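You operate a simulated robot arm through the tools that you are given. There is no shell and no other tool.

You run a simulated robot arm. Do the job below in one go: nothing can be reset, and whatever is moved stays where it is left.

Task
Wipe the haze off the middle of the dished end, then pad and cover it.
Fine: use the rag and put it back; the grey pad goes inside; the yellow cover goes down on the rim and is pressed till its green ring shows.

It is judged by the outcome, as a careful person would: the job done as asked, and still so three seconds after it is handed in. It fails if anything else is knocked over, pushed out of place, dropped, spilled or broken. Lids that push on must go on centred and level and be pressed home; caps that screw on are set level and turned clockwise until they are tight.

Robot
A 7-joint arm with a fingered hand, fixed in place. Base frame: the origin is on the floor under the middle of its stand, x ahead of it, y to its left, z up; the work surface is at about z = 0.884. Lengths are in m, angles in degrees, forces in N, time in s.
With the tool pointing down near the work surface it reaches from about 0.18 to 0.8 m from the base axis. Its first joint turns from -166.0 to 166.0 degrees. Payload 4.9 kg.
The TCP is the grasp point between the finger pads, 0.032 m short of the fingertips. In the tool frame z runs along the fingers and y along their closing line. The gripper opens to 0.192 m; its body begins 0.089 m behind the TCP. The gripper is a hand of 3 fingers: y runs from the thumb to the fingers, the wrist lies at [0, 0, -0.267] in the tool frame, and closing takes about 1.5 s.
Orientation is that of the tool frame in the base frame, as a unit quaternion [x, y, z, w]. With the fingers straight down and closing along the base's y, the tool's x points along the base's -x, its y along +y and its z along -z.

Tools
- The arm moves only by the tool drive_tool. Its argument "motion" is a list of rows, each an object (a shift or turn left out is 0, a gripper value left out holds the last) with "jaw": the closure, from 0 (fully open) to 1 (shut); "xyz": the shift along the tool's x, y, z in units of 30 mm (1.0 is 30 mm), a list of three; "angular": the turn, a rotation vector about the tool's x, y, z in units of 6 degrees (1.0 is 6 degrees), a list of three. In form: [{"jaw": jaw, "xyz": [tx, ty, tz], "angular": [wx, wy, wz]}, ...]. A call has 1 to 20 rows; each row shifts and turns the commanded pose from where the row before left it, along the tool's axes as they then stand. A call with a number of a shift or a turn outside -1 to 1 is refused whole. A row lasts 0.2 s, in which the tool goes at most 0.05 m and 8.6 degrees; a call with a longer step from one row to the next is refused whole, and so is a gripper value outside its range. A pose out of reach is approached as far as the arm can. The call stops where the force on the tool passes 40 N (or 10 N more than at its start, if that is more) or the arm is blocked; 0.2 s more then pass. Each finger travels about 0.153 m/s and halts on what it meets, pressing with about 27 N; the grip force reading is that of the motor and also rises with nothing between the fingers. The clock runs only during rows and for 0.2 s after the last one: add rows that do not move to give the fingers time. It gives the time, the measured TCP pose, the force on the tool (base axes), the opening and the grip force at its end, in the units of the frame above (readings bear some noise), with the torque about the TCP (base axes, N m) and any sound that the robot's microphone picked up.
- Cameras (640 x 400 px; columns grow to the right, rows downward): "scene" is fixed at [0.3978, -0.6522, 1.6379]; the picture's right is [0.99, -0.15, 0.00], its down [-0.11, -0.70, -0.70] and it looks along [0.10, 0.70, -0.71] (base axes); focal length 294 px, centre (320, 200). "wrist" rides on the gripper at [0.08, -0.046, -0.113] in the tool frame; the picture's right is [0.50, 0.87, 0.00], its down [-0.67, 0.39, -0.63] and it looks along [-0.55, 0.32, 0.78] (tool axes); focal length 226 px, centre (320, 200). There is no depth. A picture from a camera that has moved, and an enlarged one, comes with that camera's place and axes in the base frame and with its lens. The place of the scene camera against the robot may be out by one fixed shift of up to 0.018 m in any direction.
- grab_frame(camera): a new picture of that camera. The clock stands still meanwhile.
- preshape(shape): the hand has 3 fingers and takes this shape, open, in about a second: jaw (thumb against the fingers, like two jaws); tri (thumb and two fingers); tip (a fingertip pinch); poke (one finger out to press); point (the index stretched); flat (the hand flat); cup (the hand cupped); fist (a fist). The gripper value then closes the fingers along that shape, each until it touches; the sizes above hold for jaw. It gives what a move gives, with no picture.
- zoom(camera, box): a new picture of the part [left, top, right, bottom] of that camera's present view, enlarged. The clock stands still meanwhile.
- hand_in(): hands the job in; it is judged then, once.

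Nothing tells you positions but the pictures and the camera data. Unless the task says otherwise, let go and move clear before handing in.

The tools are called after ">>>" as name(argument=value, ...) on one line, values as JSON. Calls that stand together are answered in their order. drive_tool: Moves the arm, as the interface text tells. Its arguments: {"type":"object","properties":{"motion":{"type":"array","items":{"type":"object","properties":{"jaw":{"type":"number"},"xyz":{"type":"array","items":{"type":"number"}},"angular":{"type":"array","items":{"type":"number"}}}}}},"required":["motion"]} The other tools are called the same way: preshape (shape) gives the hand a shape; grab_frame (camera) takes a picture; zoom (camera, box) takes an enlarged picture of a part of a camera's view; hand_in () hands the job in.

At the start:

```text
clock: 0.0
position: [0.5479, -0.0288, 1.2794]
ee_rot: [0.0, 1.0, 0.0, 0.0]
force: [-0.3, -0.6, -0.3]
torque: [-0.01, 0.02, 0.02]
grip_width: 0.1918
grasp_force: 0.0
shape: jaw
```

scene: 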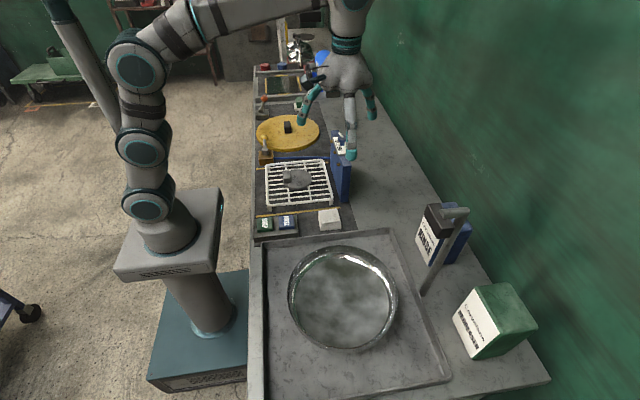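
wrist: 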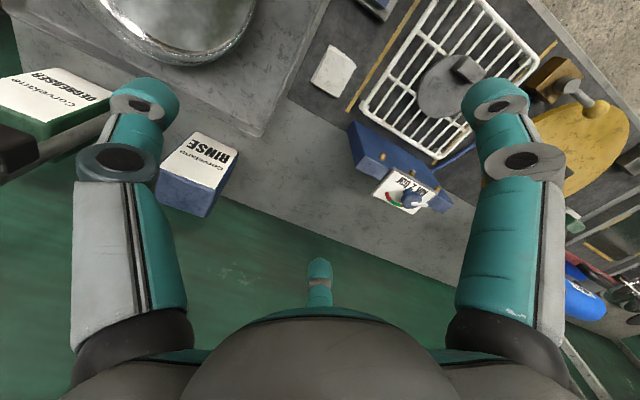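

I see a metal dish (the dished end) in a tray at the near end of the bench, a white folded rag next to it, a wire rack with the grey pad on it, and a yellow round cover with a dark knob further along. I'll look closer at each before moving.

>>> zoom(camera="scene", box=[240, 200, 460, 390])

>>> zoom(camera="scene", box=[240, 100, 370, 240])

>>> zoom(camera="wrist", box=[300, 0, 640, 240])

```text
2.11 times, centred on (350, 295) of scene
camera zoom: at [0.3978, -0.6522, 1.6379], right [0.99, -0.15, 0.0], down [-0.11, -0.7, -0.7], along [0.1, 0.7, -0.71], focal length 619 px, centre (257, 0)
```

zoom: 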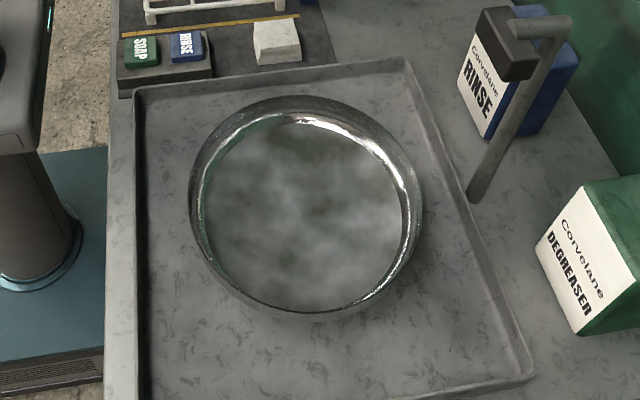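

```text
2.86 times, centred on (305, 170) of scene
camera zoom: at [0.3978, -0.6522, 1.6379], right [0.99, -0.15, 0.0], down [-0.11, -0.7, -0.7], along [0.1, 0.7, -0.71], focal length 840 px, centre (363, 286)
```

zoom: 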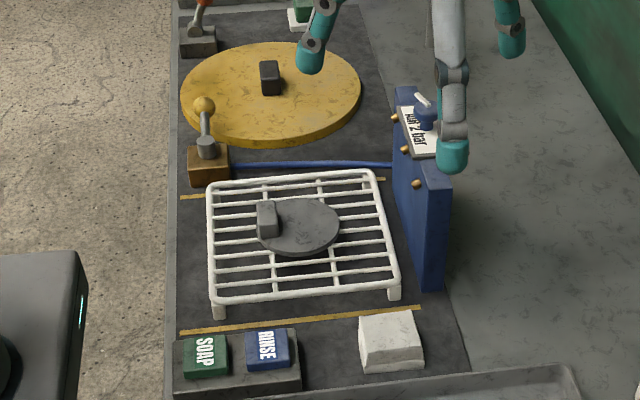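

```text
1.67 times, centred on (470, 120) of wrist
camera zoom: at [0.4671, -0.0753, 1.3929], right [-0.5, 0.87, 0.0], down [0.67, 0.39, 0.63], along [0.55, 0.32, -0.78], focal length 377 px, centre (70, 333)
```

zoom: 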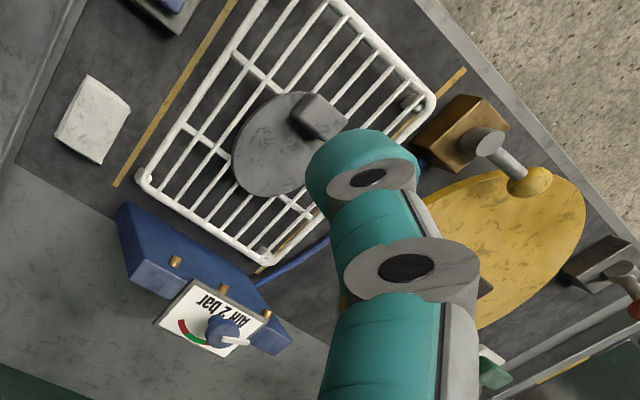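

The rag is a folded white block near (0.53, -0.01), roughly axis-aligned; I want to know the hand's geometry before going near anything. I'll look at the hand closely.

>>> zoom(camera="scene", box=[280, 40, 410, 170])

>>> zoom(camera="wrist", box=[60, 60, 600, 400])

```text
3.08 times, centred on (345, 105) of scene
camera zoom: at [0.3978, -0.6522, 1.6379], right [0.99, -0.15, 0.0], down [-0.11, -0.7, -0.7], along [0.1, 0.7, -0.71], focal length 904 px, centre (243, 492)
```

zoom: 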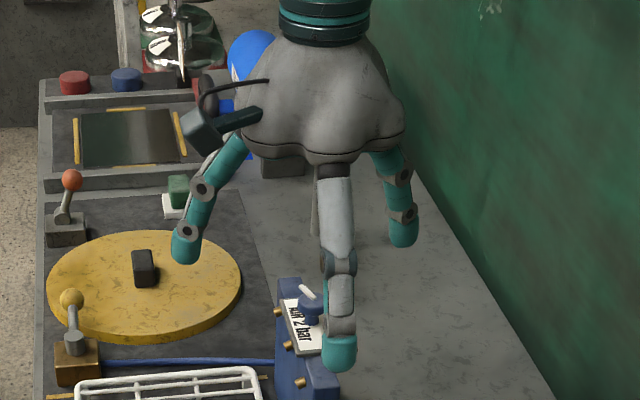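

```text
1.18 times, centred on (330, 230) of wrist
camera zoom: at [0.4671, -0.0753, 1.3929], right [-0.5, 0.87, 0.0], down [0.67, 0.39, 0.63], along [0.55, 0.32, -0.78], focal length 266 px, centre (308, 165)
```

zoom: 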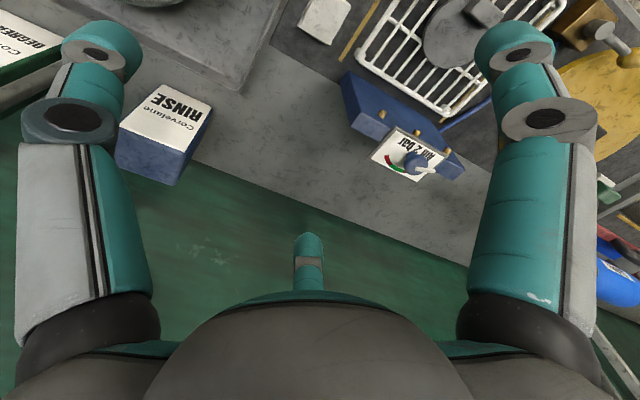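

The hand is a three-fingered one with the thumb towards -y. I'll close it partway in free air, well above everything, to see how the fingers travel.

>>> drive_tool(motion=[{"jaw": 0.5}, {"jaw": 0.5}, {"jaw": 0.5}, {"jaw": 0.5}, {"jaw": 0.5}])

>>> zoom(camera="scene", box=[280, 40, 410, 170])

>>> grab_frame(camera="wrist")

>>> drive_tool(motion=[{"jaw": 1.0}, {"jaw": 1.0}, {"jaw": 1.0}, {"jaw": 1.0}, {"jaw": 1.0}])

>>> zoom(camera="scene", box=[280, 40, 410, 170])

>>> grab_frame(camera="wrist")

```text
clock: 1.2
position: [0.5471, -0.0286, 1.2796]
ee_rot: [0.0, 1.0, 0.0, 0.0]
force: [0.7, 0.3, -0.4]
torque: [-0.03, 0.02, 0.0]
grip_width: 0.0964
grasp_force: 0.0
shape: jaw
```

```text
3.08 times, centred on (345, 105) of scene
camera zoom: at [0.3978, -0.6522, 1.6379], right [0.99, -0.15, 0.0], down [-0.11, -0.7, -0.7], along [0.1, 0.7, -0.71], focal length 904 px, centre (243, 492)
```

zoom: 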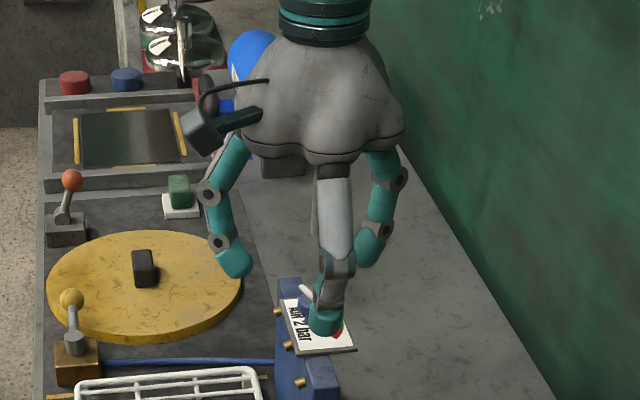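

```text
taken
camera wrist: at [0.4671, -0.0753, 1.3929], right [-0.5, 0.87, 0.0], down [0.67, 0.39, 0.63], along [0.55, 0.32, -0.78], focal length 226 px, centre (320, 200)
```

wrist: 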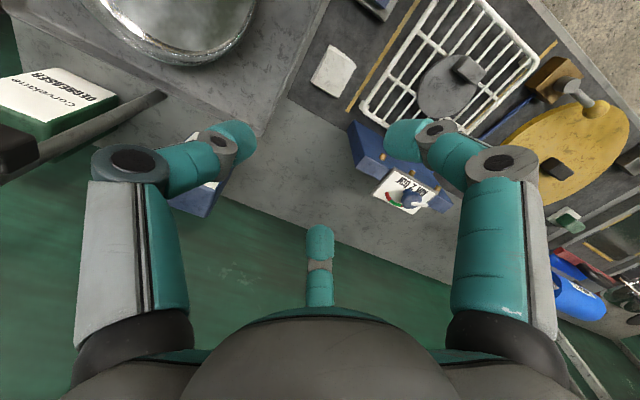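

```text
clock: 2.4
position: [0.5477, -0.0287, 1.28]
ee_rot: [-0.001, 1.0, 0.0, 0.0]
force: [-0.3, -0.5, 0.2]
torque: [0.02, -0.04, -0.03]
grip_width: 0.0
grasp_force: 27.2
shape: jaw
```

```text
3.08 times, centred on (345, 105) of scene
camera zoom: at [0.3978, -0.6522, 1.6379], right [0.99, -0.15, 0.0], down [-0.11, -0.7, -0.7], along [0.1, 0.7, -0.71], focal length 904 px, centre (243, 492)
```

zoom: 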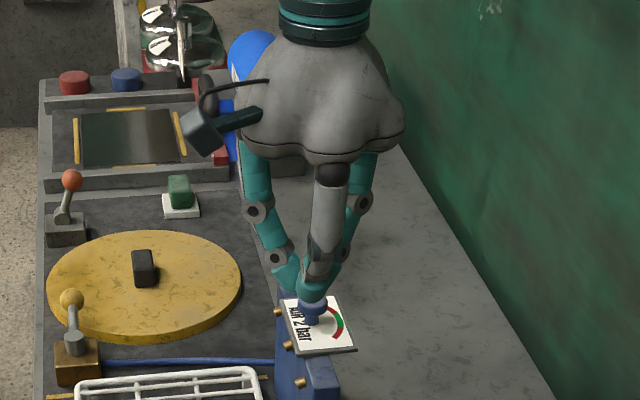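

```text
taken
camera wrist: at [0.4671, -0.0753, 1.3929], right [-0.5, 0.87, 0.0], down [0.67, 0.39, 0.63], along [0.55, 0.32, -0.78], focal length 226 px, centre (320, 200)
```

wrist: 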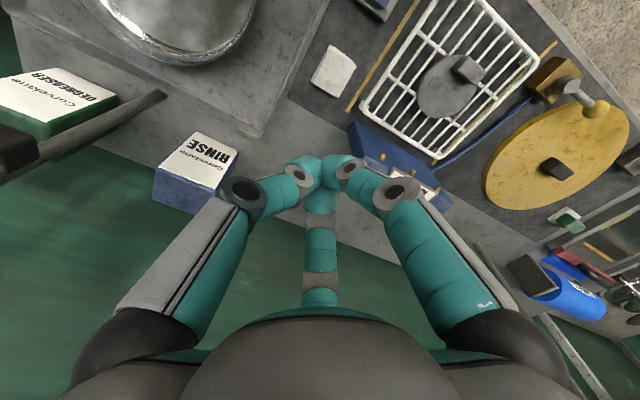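

All three fingers converge radially in the "jaw" shape. I'll check the other shapes in free air, as a pinch may suit the small handles better.

>>> preshape(shape="tri")

>>> grab_frame(camera="wrist")

>>> zoom(camera="scene", box=[280, 40, 410, 170])

>>> preshape(shape="tip")

>>> grab_frame(camera="wrist")

>>> zoom(camera="scene", box=[280, 40, 410, 170])

```text
clock: 3.3
position: [0.5463, -0.0285, 1.2804]
ee_rot: [0.0, 1.0, 0.001, 0.0]
force: [-0.5, 0.7, 0.0]
torque: [-0.01, 0.0, 0.0]
grip_width: 0.1917
grasp_force: 0.0
shape: tri
```

```text
taken
camera wrist: at [0.4671, -0.0753, 1.3929], right [-0.5, 0.87, 0.0], down [0.67, 0.39, 0.63], along [0.55, 0.32, -0.78], focal length 226 px, centre (320, 200)
```

wrist: 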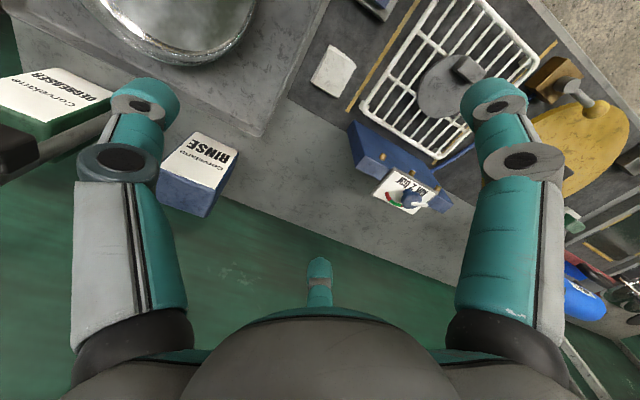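

```text
3.08 times, centred on (345, 105) of scene
camera zoom: at [0.3978, -0.6522, 1.6379], right [0.99, -0.15, 0.0], down [-0.11, -0.7, -0.7], along [0.1, 0.7, -0.71], focal length 904 px, centre (243, 492)
```

zoom: 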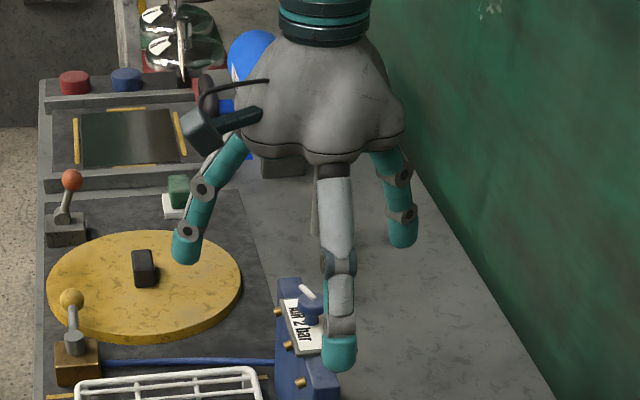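

```text
clock: 4.2
position: [0.5468, -0.0281, 1.2804]
ee_rot: [0.0, 1.0, 0.0, 0.0]
force: [-0.1, -0.7, -0.1]
torque: [0.03, 0.0, 0.0]
grip_width: 0.1919
grasp_force: 0.1
shape: tip
```

```text
taken
camera wrist: at [0.4671, -0.0753, 1.3929], right [-0.5, 0.87, 0.0], down [0.67, 0.39, 0.63], along [0.55, 0.32, -0.78], focal length 226 px, centre (320, 200)
```

wrist: 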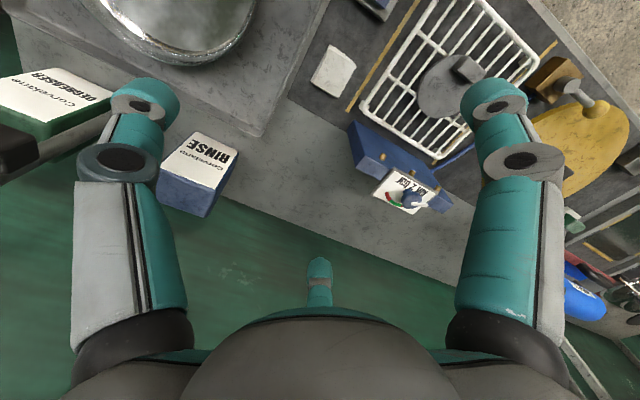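

```text
3.08 times, centred on (345, 105) of scene
camera zoom: at [0.3978, -0.6522, 1.6379], right [0.99, -0.15, 0.0], down [-0.11, -0.7, -0.7], along [0.1, 0.7, -0.71], focal length 904 px, centre (243, 492)
```

zoom: 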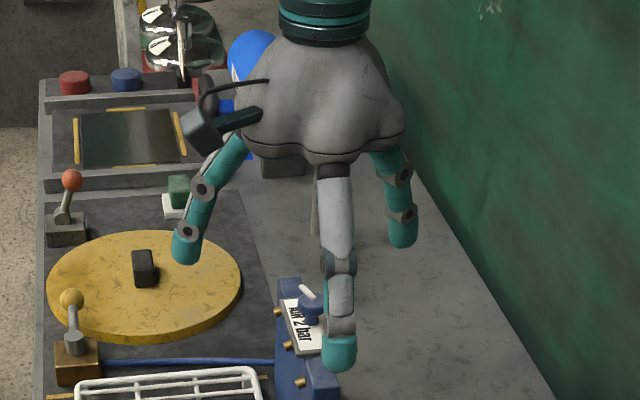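

All shapes open alike, so I'll use "jaw". I'll reset to it and lower over the rag for a closer look at it and its surroundings.

>>> preshape(shape="jaw")

>>> drive_tool(motion=[{"xyz": [0, 0.12, 0.9], "jaw": 0.45}, {"xyz": [0, 0.12, 0.9]}, {"xyz": [0, 0.12, 0.9]}, {"xyz": [0, 0.12, 0.9]}, {"xyz": [0, 0.12, 0.9]}])

>>> grab_frame(camera="wrist")

>>> zoom(camera="wrist", box=[200, 0, 480, 175])

>>> zoom(camera="scene", box=[270, 150, 390, 250])

```text
clock: 5.1
position: [0.5475, -0.0283, 1.2809]
ee_rot: [0.0, 1.0, -0.001, 0.0]
force: [-0.4, -0.5, -0.8]
torque: [0.0, -0.03, 0.01]
grip_width: 0.1916
grasp_force: 0.0
shape: jaw
```

```text
clock: 6.3
position: [0.5442, -0.0116, 1.1446]
ee_rot: [0.0, 1.0, 0.0, 0.001]
force: [0.1, -0.4, -0.1]
torque: [0.02, -0.01, 0.01]
grip_width: 0.1063
grasp_force: 0.1
shape: jaw
```

```text
taken
camera wrist: at [0.4647, -0.0581, 1.2577], right [-0.5, 0.87, 0.0], down [0.67, 0.39, 0.63], along [0.55, 0.32, -0.77], focal length 226 px, centre (320, 200)
```

wrist: 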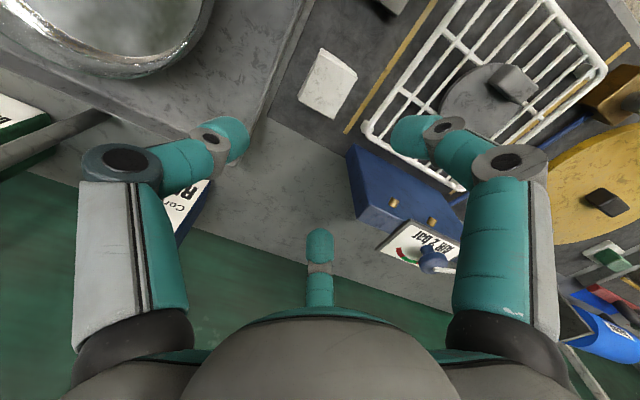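

```text
2.29 times, centred on (340, 88) of wrist
camera zoom: at [0.4647, -0.0581, 1.2577], right [-0.5, 0.87, 0.0], down [0.67, 0.39, 0.63], along [0.55, 0.32, -0.77], focal length 517 px, centre (274, 457)
```

zoom: 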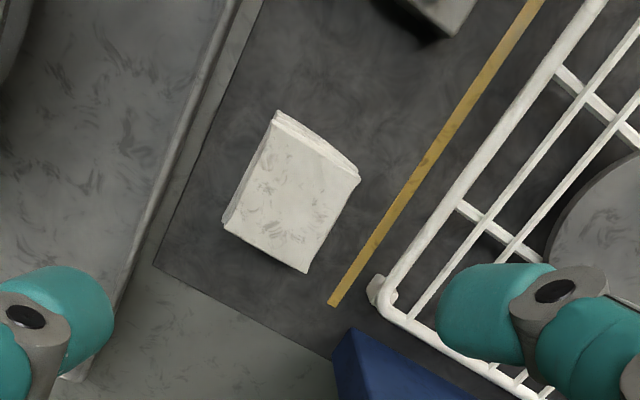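

```text
4.00 times, centred on (330, 200) of scene
camera zoom: at [0.3978, -0.6522, 1.6379], right [0.99, -0.15, 0.0], down [-0.11, -0.7, -0.7], along [0.1, 0.7, -0.71], focal length 1176 px, centre (280, 200)
```

zoom: 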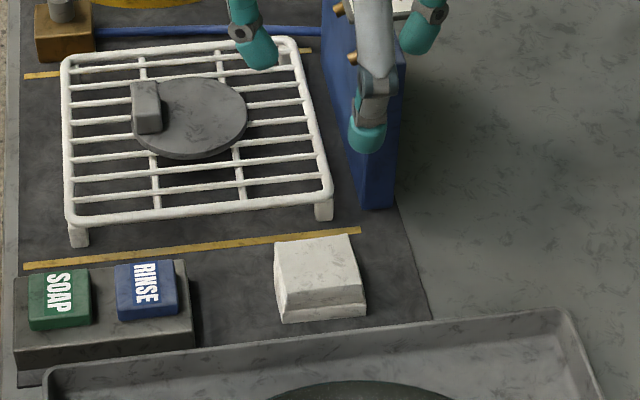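

The rag measures about 61 × 61 × 30 mm, centred near (0.529, -0.009), with about 4 cm clear to the rack and 3.5 cm to the tray rim. Before picking it up I'll look into the dish from above.

>>> drive_tool(motion=[{"xyz": [0.194, -0.977, -0.168]}, {"xyz": [0.194, -0.977, -0.168]}, {"xyz": [0.194, -0.977, -0.168]}, {"xyz": [0.194, -0.977, -0.168]}, {"xyz": [0.194, -0.977, -0.168]}, {"xyz": [0.194, -0.977, -0.168]}, {"xyz": [0.194, -0.977, -0.168]}, {"xyz": [0.194, -0.977, -0.168]}, {"xyz": [0.194, -0.977, -0.168]}, {"xyz": [0.194, -0.977, -0.168]}, {"xyz": [0.194, -0.977, -0.168]}])

>>> grab_frame(camera="wrist")

>>> grab_frame(camera="scene")

```text
clock: 8.7
position: [0.484, -0.3334, 1.203]
ee_rot: [0.0, 1.0, 0.0, -0.001]
force: [0.2, 0.5, 0.6]
torque: [0.03, -0.01, 0.01]
grip_width: 0.106
grasp_force: 0.0
shape: jaw
```

```text
taken
camera wrist: at [0.4043, -0.3796, 1.3161], right [-0.5, 0.87, 0.0], down [0.67, 0.39, 0.63], along [0.55, 0.32, -0.78], focal length 226 px, centre (320, 200)
```

wrist: 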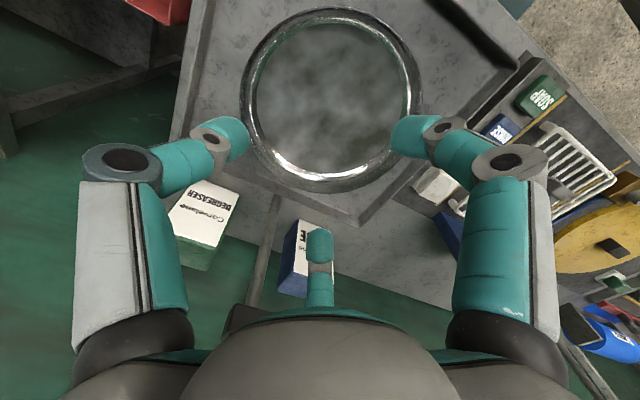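

```text
taken
```

scene: 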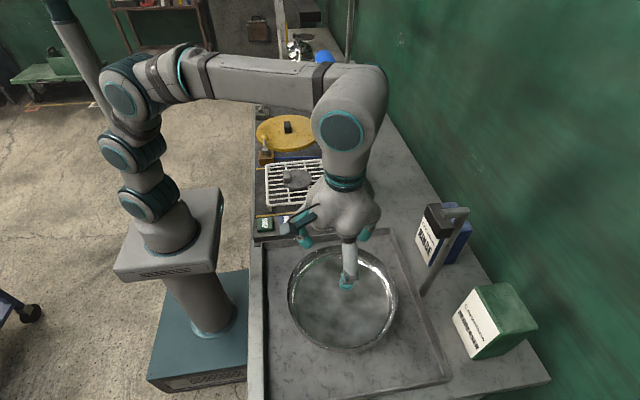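

>>> zoom(camera="wrist", box=[220, 0, 440, 200])

>>> zoom(camera="scene", box=[270, 230, 420, 370])

```text
2.00 times, centred on (330, 100) of wrist
camera zoom: at [0.4043, -0.3796, 1.3161], right [-0.5, 0.87, 0.0], down [0.67, 0.39, 0.63], along [0.55, 0.32, -0.78], focal length 452 px, centre (300, 400)
```

zoom: 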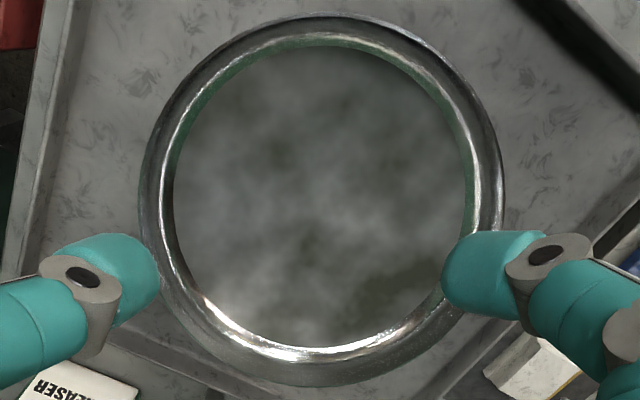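

```text
2.86 times, centred on (345, 300) of scene
camera zoom: at [0.3978, -0.6522, 1.6379], right [0.99, -0.15, 0.0], down [-0.11, -0.7, -0.7], along [0.1, 0.7, -0.71], focal length 840 px, centre (249, -86)
```

zoom: 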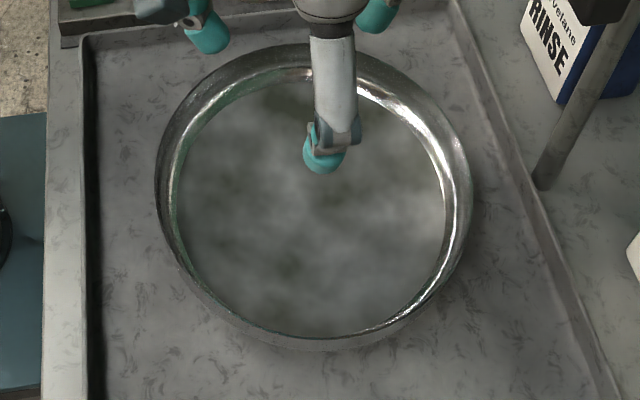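

The dish is about 0.28 m across with its centre near (0.51, -0.30) and a raised rim at about z 0.96; the haze covers the floor inside. For clearance around the rag I'll turn the hand 60° so that no finger points at the tray rim, then go back over the rag.

>>> drive_tool(motion=[{"angular": [0, 0, -1]}, {"angular": [0, 0, -1]}, {"angular": [0, 0, -1]}, {"angular": [0, 0, -1]}, {"angular": [0, 0, -1]}, {"angular": [0, 0, -1]}, {"angular": [0, 0, -1]}, {"angular": [0, 0, -1]}, {"angular": [0, 0, -1]}, {"angular": [0, 0, -1]}])

>>> grab_frame(camera="wrist")

```text
clock: 10.9
position: [0.4828, -0.3326, 1.2002]
ee_rot: [-0.452, 0.892, 0.001, -0.001]
force: [-0.3, -0.3, -0.4]
torque: [0.0, 0.01, 0.02]
grip_width: 0.1061
grasp_force: 0.0
shape: jaw
out of reach, approached as far as the arm can: row 10
```

```text
taken
camera wrist: at [0.4731, -0.4244, 1.3136], right [-0.99, 0.11, 0.0], down [0.08, 0.77, 0.63], along [0.07, 0.63, -0.78], focal length 226 px, centre (320, 200)
```

wrist: 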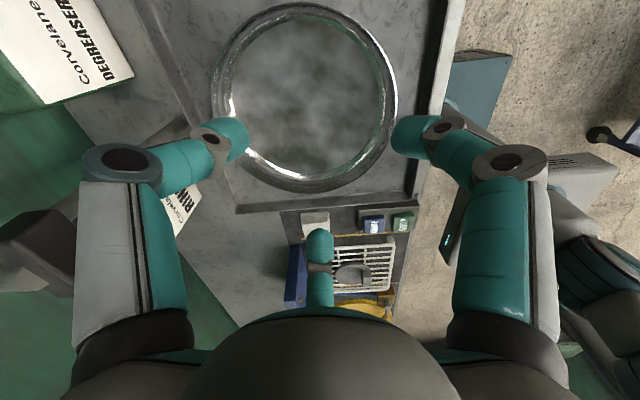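

The wrist turned about 54° before reaching its limit here, which is enough; two views agree on the dish centre (0.511, -0.299), rim z ≈ 0.96, outer radius ≈ 0.141. Now I'll go back above the rag.

>>> drive_tool(motion=[{"xyz": [-0.842, 0.339, 0.2]}, {"xyz": [-0.842, 0.339, 0.2]}, {"xyz": [-0.842, 0.339, 0.2]}, {"xyz": [-0.842, 0.339, 0.2]}, {"xyz": [-0.842, 0.339, 0.2]}, {"xyz": [-0.842, 0.339, 0.2]}, {"xyz": [-0.842, 0.339, 0.2]}, {"xyz": [-0.842, 0.339, 0.2]}, {"xyz": [-0.842, 0.339, 0.2]}, {"xyz": [-0.842, 0.339, 0.2]}, {"xyz": [-0.842, 0.339, 0.2]}, {"xyz": [-0.842, 0.339, 0.2]}])

>>> grab_frame(camera="wrist")

```text
clock: 13.5
position: [0.5642, -0.0156, 1.1248]
ee_rot: [-0.452, 0.892, -0.001, -0.001]
force: [0.4, -0.1, 0.0]
torque: [0.04, 0.03, -0.01]
grip_width: 0.1059
grasp_force: 0.0
shape: jaw
```

```text
taken
camera wrist: at [0.5551, -0.1081, 1.2368], right [-0.99, 0.11, 0.0], down [0.09, 0.77, 0.63], along [0.07, 0.63, -0.78], focal length 226 px, centre (320, 200)
```

wrist: 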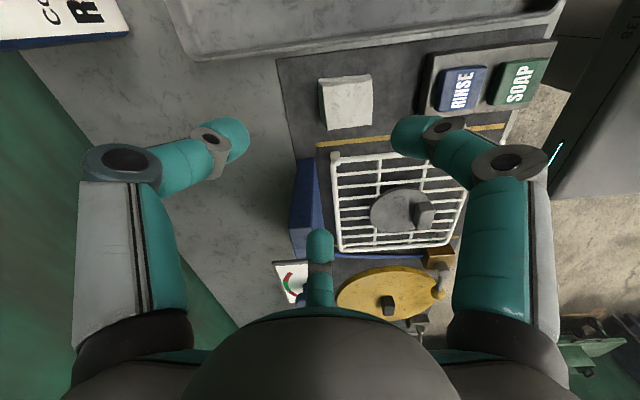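

Now the camera looks along +y over the rag. I'll zoom to pin down the rag's position and height from this second viewpoint.

>>> zoom(camera="wrist", box=[250, 30, 450, 190])

>>> zoom(camera="scene", box=[270, 150, 390, 250])

```text
2.50 times, centred on (350, 110) of wrist
camera zoom: at [0.5551, -0.1081, 1.2368], right [-0.99, 0.11, 0.0], down [0.09, 0.77, 0.63], along [0.07, 0.63, -0.78], focal length 565 px, centre (245, 425)
```

zoom: 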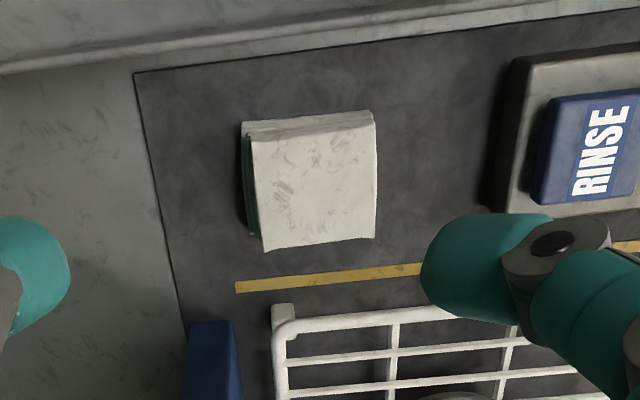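

```text
4.00 times, centred on (330, 200) of scene
camera zoom: at [0.3978, -0.6522, 1.6379], right [0.99, -0.15, 0.0], down [-0.11, -0.7, -0.7], along [0.1, 0.7, -0.71], focal length 1176 px, centre (280, 200)
```

zoom: 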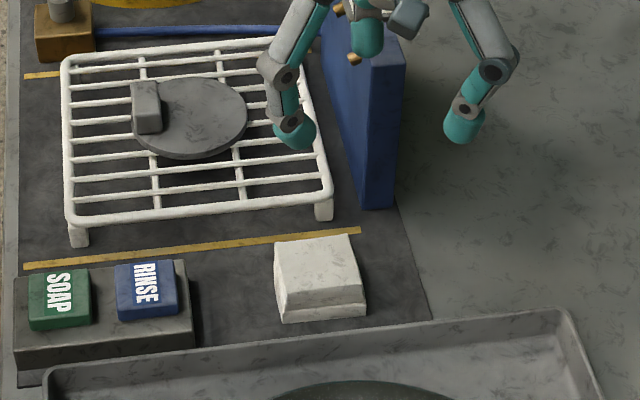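

The rag's top is at about z 0.92, centred near (0.527, -0.010). With the finger outlines worked out, the original hand orientation (thumb towards the tray) has the better clearance from the rack, so I'll turn back.

>>> drive_tool(motion=[{"angular": [0, 0, 1]}, {"angular": [0, 0, 1]}, {"angular": [0, 0, 1]}, {"angular": [0, 0, 1]}, {"angular": [0, 0, 1]}, {"angular": [0, 0, 1]}, {"angular": [0, 0, 1]}, {"angular": [0, 0, 1]}, {"angular": [0, 0, 0.95]}, {"jaw": 0.52}])

>>> zoom(camera="wrist", box=[100, 0, 540, 275])

```text
clock: 15.7
position: [0.5643, -0.0144, 1.1276]
ee_rot: [0.0, 1.0, -0.001, 0.0]
force: [0.1, 0.1, 0.6]
torque: [0.02, -0.01, 0.04]
grip_width: 0.0928
grasp_force: 0.0
shape: jaw
```

```text
1.45 times, centred on (320, 138) of wrist
camera zoom: at [0.4847, -0.0621, 1.2405], right [-0.5, 0.87, 0.0], down [0.67, 0.39, 0.63], along [0.55, 0.31, -0.78], focal length 329 px, centre (320, 291)
```

zoom: 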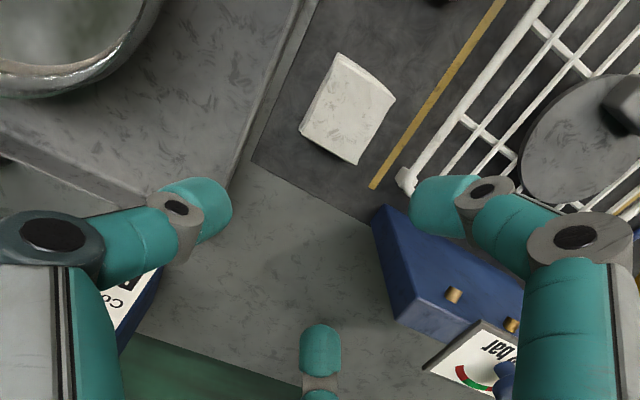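

Moving to just above the rag with the fingers partly closed, then checking clearance visually.

>>> drive_tool(motion=[{"xyz": [0.31, 0.12, 0.8]}, {"xyz": [0.31, 0.12, 0.8]}, {"xyz": [0.31, 0.12, 0.8]}, {"xyz": [0.31, 0.12, 0.8]}, {"xyz": [0, 0, 0]}])

>>> grab_frame(camera="wrist")

>>> zoom(camera="scene", box=[270, 130, 410, 250])

```text
clock: 16.9
position: [0.5282, -0.0008, 1.0314]
ee_rot: [0.0, 1.0, 0.0, 0.0]
force: [0.2, 0.7, 1.2]
torque: [0.0, -0.03, 0.01]
grip_width: 0.0925
grasp_force: 0.1
shape: jaw
```

```text
taken
camera wrist: at [0.4478, -0.0467, 1.1448], right [-0.5, 0.87, 0.0], down [0.67, 0.39, 0.63], along [0.55, 0.31, -0.78], focal length 226 px, centre (320, 200)
```

wrist: 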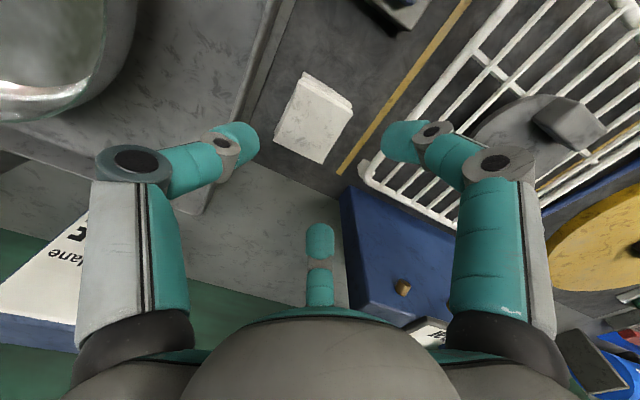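

```text
3.33 times, centred on (340, 190) of scene
camera zoom: at [0.3978, -0.6522, 1.6379], right [0.99, -0.15, 0.0], down [-0.11, -0.7, -0.7], along [0.1, 0.7, -0.71], focal length 980 px, centre (253, 233)
```

zoom: 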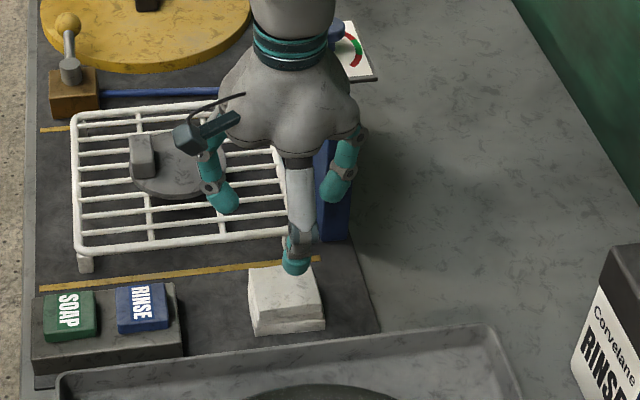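

Clearances look workable. I'll descend most of the way and check again before the last few centimetres.

>>> drive_tool(motion=[{"xyz": [0, 0, 0.6]}, {"xyz": [0, 0, 0.6]}, {"xyz": [0, 0, 0.6]}, {"xyz": [0, 0, 0.5]}, {"xyz": [0, 0, 0]}])

>>> grab_frame(camera="wrist")

>>> zoom(camera="scene", box=[270, 150, 410, 260])

```text
clock: 18.1
position: [0.5269, -0.0011, 0.9628]
ee_rot: [0.0, 1.0, -0.001, -0.001]
force: [-1.0, -0.4, 0.1]
torque: [0.02, 0.0, 0.02]
grip_width: 0.0925
grasp_force: 0.0
shape: jaw
```

```text
taken
camera wrist: at [0.4465, -0.0474, 1.0767], right [-0.5, 0.87, 0.0], down [0.67, 0.39, 0.63], along [0.55, 0.31, -0.78], focal length 226 px, centre (320, 200)
```

wrist: 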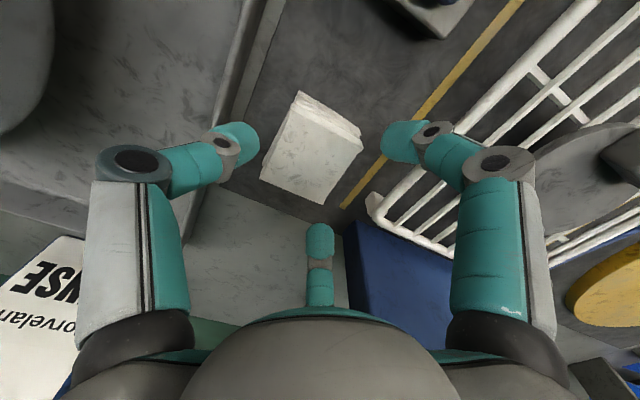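

```text
3.64 times, centred on (340, 205) of scene
camera zoom: at [0.3978, -0.6522, 1.6379], right [0.99, -0.15, 0.0], down [-0.11, -0.7, -0.7], along [0.1, 0.7, -0.71], focal length 1069 px, centre (247, 182)
```

zoom: 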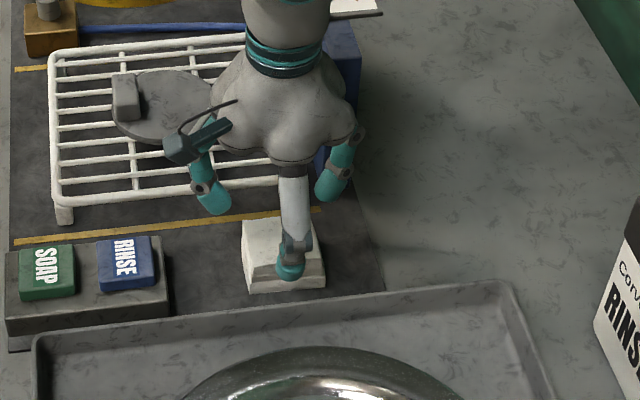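

The thumb and fingers straddle the rag as planned, so I'll lower the last 3 cm.

>>> drive_tool(motion=[{"xyz": [0, 0, 0.3]}, {"xyz": [0, 0, 0.3]}, {"xyz": [0, 0, 0.3]}, {"xyz": [0, 0, 0.2]}, {"xyz": [0, 0, 0]}])

>>> grab_frame(camera="wrist")

>>> zoom(camera="scene", box=[290, 180, 390, 250])

```text
clock: 19.3
position: [0.5282, -0.0012, 0.9296]
ee_rot: [-0.001, 1.0, 0.0, 0.001]
force: [-1.2, -0.4, 0.0]
torque: [0.01, 0.0, -0.03]
grip_width: 0.0927
grasp_force: 0.0
shape: jaw
```

```text
taken
camera wrist: at [0.448, -0.0483, 1.0424], right [-0.5, 0.87, 0.0], down [0.67, 0.39, 0.63], along [0.55, 0.31, -0.78], focal length 226 px, centre (320, 200)
```

wrist: 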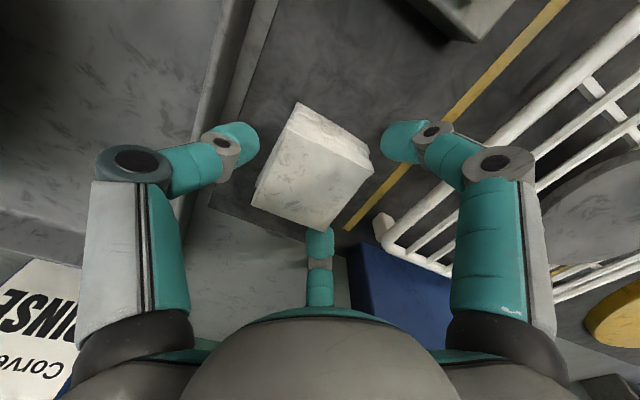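

```text
5.71 times, centred on (340, 215) of scene
camera zoom: at [0.3978, -0.6522, 1.6379], right [0.99, -0.15, 0.0], down [-0.11, -0.7, -0.7], along [0.1, 0.7, -0.71], focal length 1680 px, centre (206, 114)
```

zoom: 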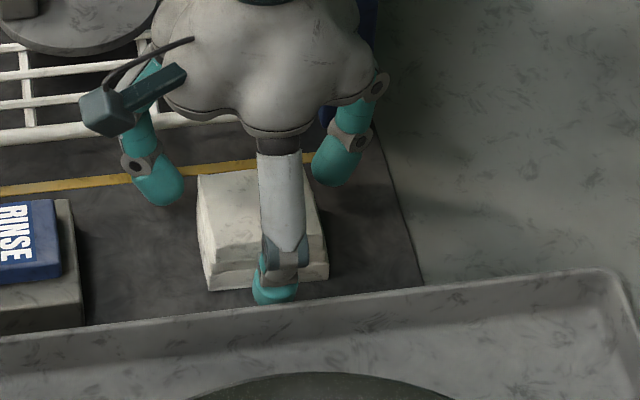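

Thumb sits in the gap between rag and tray rim, fingers on either side. Closing on the rag.

>>> drive_tool(motion=[{"jaw": 0.6}, {"jaw": 0.7}, {"jaw": 0.8}, {"jaw": 0.9}, {"jaw": 1.0}, {"jaw": 1.0}])

>>> grab_frame(camera="wrist")

>>> zoom(camera="scene", box=[290, 180, 390, 250])

```text
clock: 20.7
position: [0.5274, -0.0025, 0.9291]
ee_rot: [0.0, 1.0, -0.001, 0.0]
force: [0.1, -1.3, 0.4]
torque: [-0.07, 0.06, 0.01]
grip_width: 0.0655
grasp_force: 27.2
shape: jaw
```

```text
taken
camera wrist: at [0.448, -0.0483, 1.0426], right [-0.5, 0.87, 0.0], down [0.67, 0.39, 0.63], along [0.55, 0.31, -0.78], focal length 226 px, centre (320, 200)
```

wrist: 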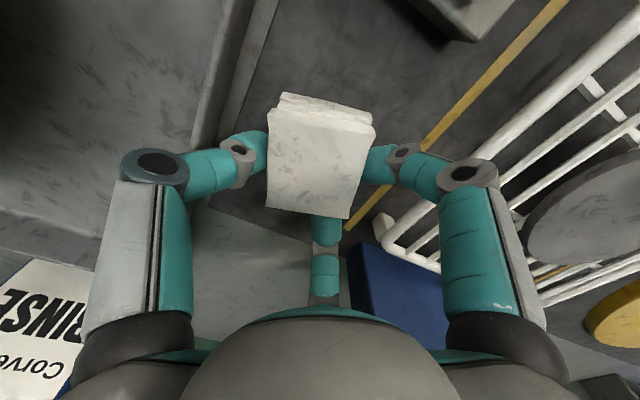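

```text
5.71 times, centred on (340, 215) of scene
camera zoom: at [0.3978, -0.6522, 1.6379], right [0.99, -0.15, 0.0], down [-0.11, -0.7, -0.7], along [0.1, 0.7, -0.71], focal length 1680 px, centre (206, 114)
```

zoom: 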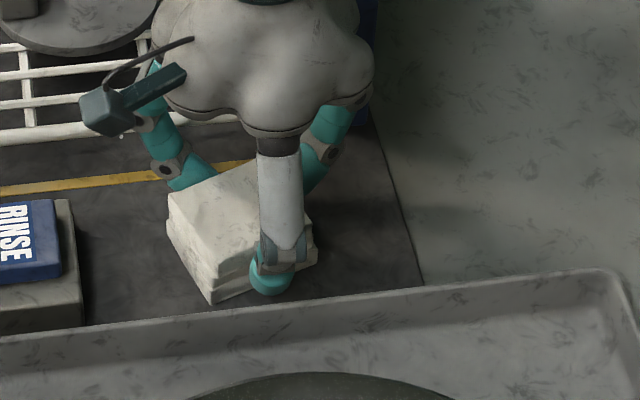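

The rag is gripped (it turned somewhat between the fingers as they settled). I'll note its orientation in the hand so that I can put it back squarely, then lift.

>>> zoom(camera="wrist", box=[220, 70, 420, 250])

>>> drive_tool(motion=[{"xyz": [0, 0, -0.3]}, {"xyz": [0, 0, -0.5]}, {"xyz": [0, 0, -0.6]}, {"xyz": [0, 0, -0.6]}, {"xyz": [0, 0, 0]}])

>>> grab_frame(camera="wrist")

>>> zoom(camera="scene", box=[270, 130, 410, 250])

```text
2.22 times, centred on (320, 160) of wrist
camera zoom: at [0.448, -0.0483, 1.0426], right [-0.5, 0.87, 0.0], down [0.67, 0.39, 0.63], along [0.55, 0.31, -0.78], focal length 502 px, centre (320, 289)
```

zoom: 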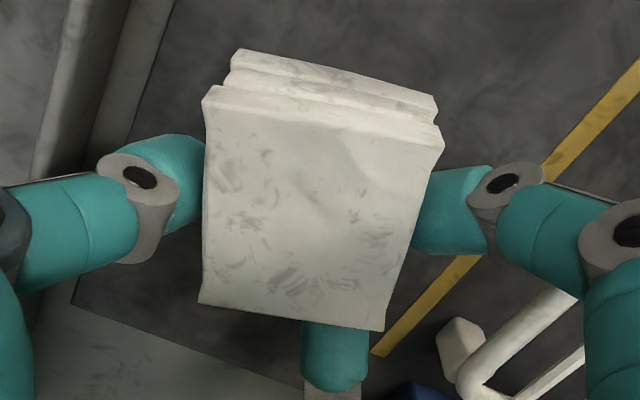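

```text
clock: 21.9
position: [0.5264, -0.0008, 0.9915]
ee_rot: [0.001, 1.0, -0.001, -0.001]
force: [-0.5, -0.2, -0.8]
torque: [-0.02, -0.04, 0.03]
grip_width: 0.0649
grasp_force: 26.8
shape: jaw
```

```text
taken
camera wrist: at [0.4464, -0.0475, 1.1039], right [-0.5, 0.87, 0.0], down [0.67, 0.39, 0.63], along [0.55, 0.31, -0.78], focal length 226 px, centre (320, 200)
```

wrist: 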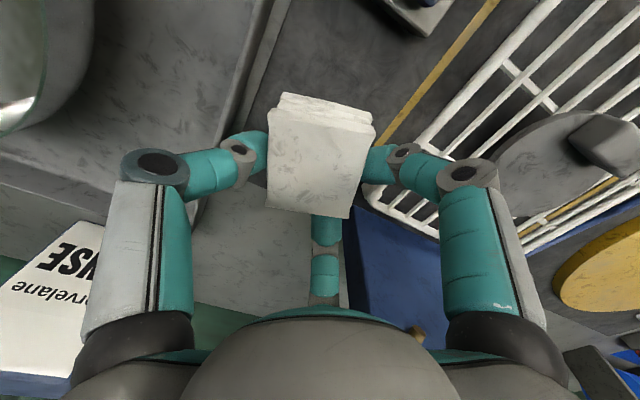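

```text
3.33 times, centred on (340, 190) of scene
camera zoom: at [0.3978, -0.6522, 1.6379], right [0.99, -0.15, 0.0], down [-0.11, -0.7, -0.7], along [0.1, 0.7, -0.71], focal length 980 px, centre (253, 233)
```

zoom: 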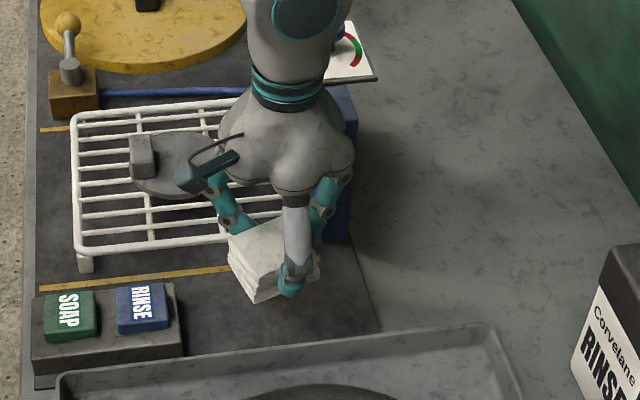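

The rag is lifted cleanly (turned about 19° in the hand, its underside ~9 mm below the fingertips). Now I'll raise it and carry it over the dish centre.

>>> drive_tool(motion=[{"xyz": [0, 0, -0.8]}, {"xyz": [0, 0, -0.8]}, {"xyz": [0, 0, -0.8]}, {"xyz": [0.02, -0.96, 0]}, {"xyz": [0.02, -0.96, 0]}, {"xyz": [0.02, -0.96, 0]}, {"xyz": [0.02, -0.96, 0]}, {"xyz": [0.02, -0.96, 0]}, {"xyz": [0.02, -0.96, 0]}, {"xyz": [0.02, -0.96, 0]}, {"xyz": [0.02, -0.96, 0]}, {"xyz": [0.02, -0.96, 0]}, {"xyz": [0.02, -0.96, 0]}, {"xyz": [0, 0, 0]}])

>>> grab_frame(camera="wrist")

>>> zoom(camera="scene", box=[270, 210, 430, 370])

```text
clock: 24.9
position: [0.5218, -0.2924, 1.0602]
ee_rot: [0.0, 1.0, -0.001, 0.001]
force: [0.5, -0.5, -0.7]
torque: [0.0, -0.01, -0.03]
grip_width: 0.0648
grasp_force: 27.6
shape: jaw
```

```text
taken
camera wrist: at [0.4414, -0.3389, 1.1735], right [-0.5, 0.87, 0.0], down [0.67, 0.39, 0.63], along [0.55, 0.31, -0.78], focal length 226 px, centre (320, 200)
```

wrist: 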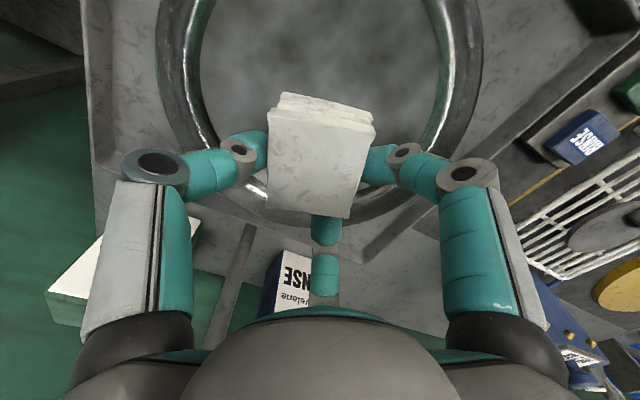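

```text
2.50 times, centred on (350, 290) of scene
camera zoom: at [0.3978, -0.6522, 1.6379], right [0.99, -0.15, 0.0], down [-0.11, -0.7, -0.7], along [0.1, 0.7, -0.71], focal length 735 px, centre (245, -25)
```

zoom: 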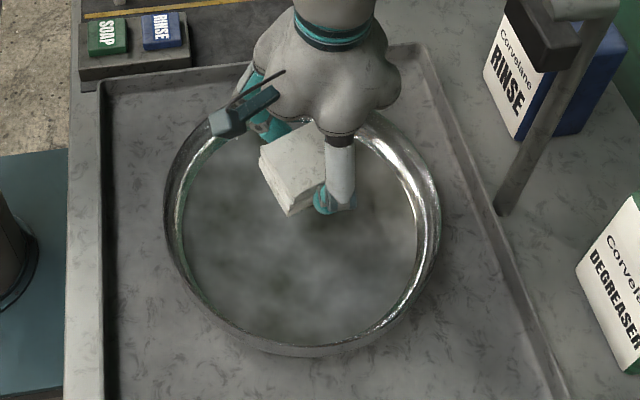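

The rag hangs over the dish. I'll lower in steps and feel for the floor.

>>> drive_tool(motion=[{"xyz": [0, 0, 0.7]}, {"xyz": [0, 0, 0.7]}, {"xyz": [0, 0, 0.7]}, {"xyz": [0, 0, 0.5]}, {"xyz": [0, 0, 0]}])

>>> zoom(camera="scene", box=[270, 210, 430, 370])

>>> grab_frame(camera="wrist")

```text
clock: 26.1
position: [0.521, -0.2918, 0.9839]
ee_rot: [0.0, 1.0, -0.001, 0.0]
force: [-0.1, 0.0, -0.6]
torque: [0.01, -0.02, 0.02]
grip_width: 0.0646
grasp_force: 27.1
shape: jaw
```

```text
2.50 times, centred on (350, 290) of scene
camera zoom: at [0.3978, -0.6522, 1.6379], right [0.99, -0.15, 0.0], down [-0.11, -0.7, -0.7], along [0.1, 0.7, -0.71], focal length 735 px, centre (245, -25)
```

zoom: 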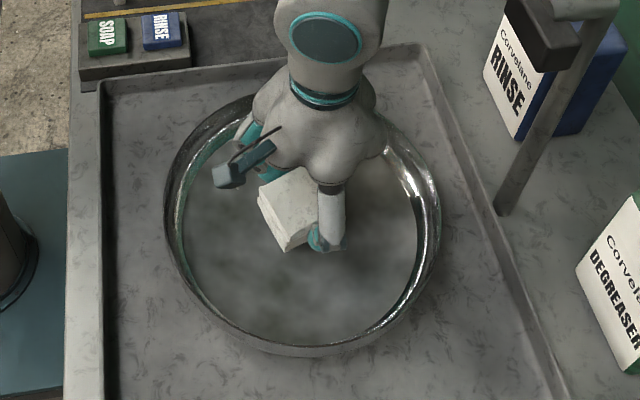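

```text
taken
camera wrist: at [0.4413, -0.3381, 1.0961], right [-0.5, 0.87, 0.0], down [0.67, 0.39, 0.63], along [0.55, 0.31, -0.78], focal length 226 px, centre (320, 200)
```

wrist: 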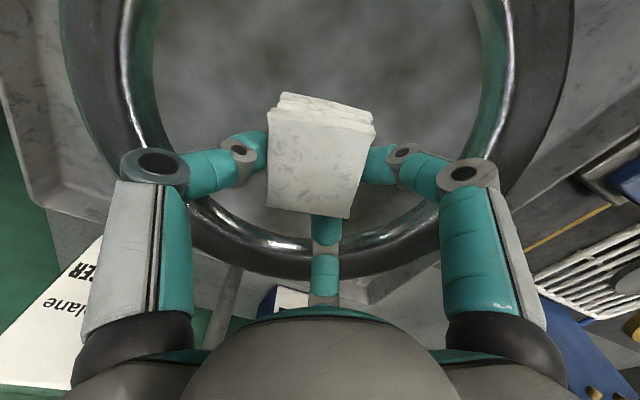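

Still no contact. Continuing down in smaller steps.

>>> drive_tool(motion=[{"xyz": [0, 0, 0.15]}, {"xyz": [0, 0, 0.15]}, {"xyz": [0, 0, 0.15]}, {"xyz": [0, 0, 0.15]}])

>>> drive_tool(motion=[{"xyz": [0, 0, 0.1]}, {"xyz": [0, 0, 0.1]}, {"xyz": [0, 0, 0]}])

>>> zoom(camera="scene", box=[270, 210, 430, 370])

```text
clock: 27.1
position: [0.5203, -0.2897, 0.9654]
ee_rot: [0.0, 1.0, -0.001, -0.001]
force: [0.6, 0.6, -1.6]
torque: [0.04, -0.01, 0.01]
grip_width: 0.0647
grasp_force: 26.9
shape: jaw
```

```text
clock: 27.9
position: [0.5214, -0.2902, 0.9594]
ee_rot: [-0.001, 1.0, 0.0, -0.001]
force: [0.0, 0.4, -1.9]
torque: [0.0, -0.01, 0.01]
grip_width: 0.0645
grasp_force: 27.3
shape: jaw
```

```text
2.50 times, centred on (350, 290) of scene
camera zoom: at [0.3978, -0.6522, 1.6379], right [0.99, -0.15, 0.0], down [-0.11, -0.7, -0.7], along [0.1, 0.7, -0.71], focal length 735 px, centre (245, -25)
```

zoom: 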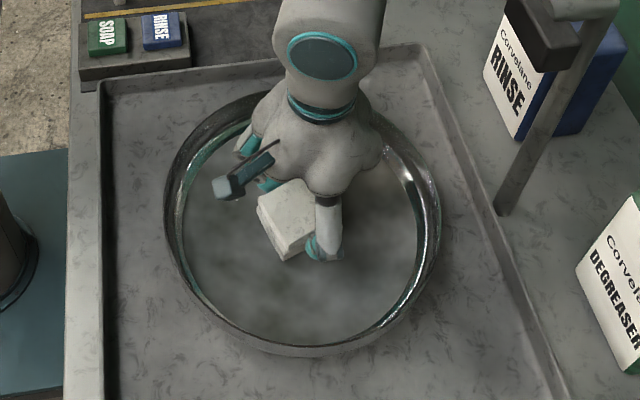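

No clear contact yet; continuing.

>>> drive_tool(motion=[{"xyz": [0, 0, 0.1]}, {"xyz": [0, 0, 0.1]}, {"xyz": [0, 0, 0]}])

>>> drive_tool(motion=[{"xyz": [0, 0, 0.1]}, {"xyz": [0, 0, 0.1]}, {"xyz": [0, 0, 0]}])

>>> grab_frame(camera="wrist")

```text
clock: 28.7
position: [0.5204, -0.2898, 0.9546]
ee_rot: [0.0, 1.0, -0.001, -0.001]
force: [0.0, 0.8, -0.4]
torque: [0.0, -0.03, -0.02]
grip_width: 0.0646
grasp_force: 27.0
shape: jaw
```

```text
clock: 29.5
position: [0.5201, -0.2896, 0.9481]
ee_rot: [0.0, 1.0, -0.001, -0.001]
force: [-0.3, 0.8, 0.0]
torque: [0.03, -0.01, -0.02]
grip_width: 0.0647
grasp_force: 27.1
shape: jaw
```

```text
taken
camera wrist: at [0.4398, -0.336, 1.061], right [-0.5, 0.87, 0.0], down [0.67, 0.39, 0.63], along [0.55, 0.31, -0.78], focal length 226 px, centre (320, 200)
```

wrist: 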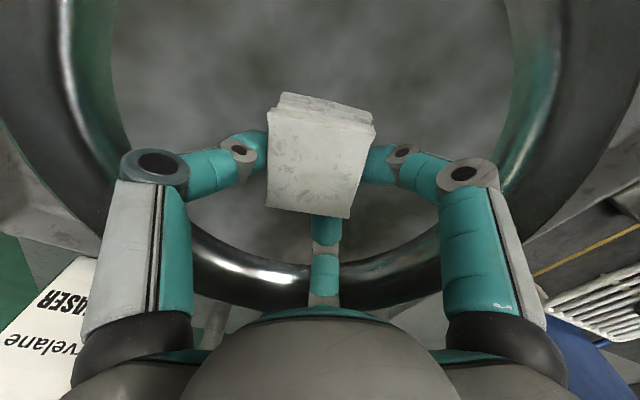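

>>> drive_tool(motion=[{"xyz": [0, 0, 0.1]}, {"xyz": [0, 0, 0.1]}, {"xyz": [0, 0, 0]}])

>>> drive_tool(motion=[{"xyz": [0, 0, 0.1]}, {"xyz": [0, 0, 0.1]}, {"xyz": [0, 0, 0]}])

>>> zoom(camera="scene", box=[270, 210, 430, 370])

```text
clock: 30.3
position: [0.5206, -0.2872, 0.9427]
ee_rot: [0.0, 1.0, -0.002, 0.001]
force: [-1.9, -1.0, 9.7]
torque: [-0.48, 0.18, -0.04]
grip_width: 0.0648
grasp_force: 27.5
shape: jaw
```

```text
clock: 31.1
position: [0.5218, -0.2889, 0.9387]
ee_rot: [-0.001, 1.0, -0.002, 0.002]
force: [-7.6, 5.3, 36.2]
torque: [-0.28, 0.42, -0.11]
grip_width: 0.0662
grasp_force: 26.6
shape: jaw
```

```text
2.50 times, centred on (350, 290) of scene
camera zoom: at [0.3978, -0.6522, 1.6379], right [0.99, -0.15, 0.0], down [-0.11, -0.7, -0.7], along [0.1, 0.7, -0.71], focal length 735 px, centre (245, -25)
```

zoom: 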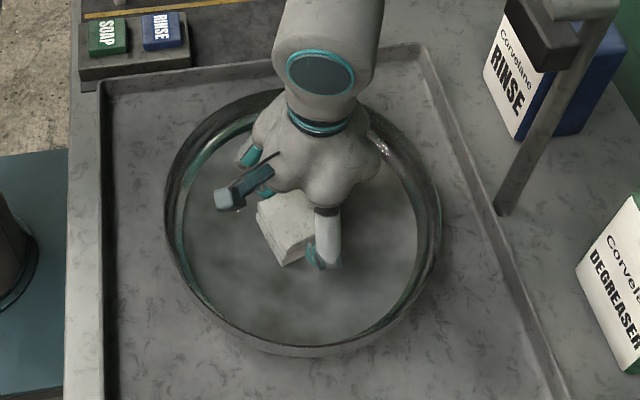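

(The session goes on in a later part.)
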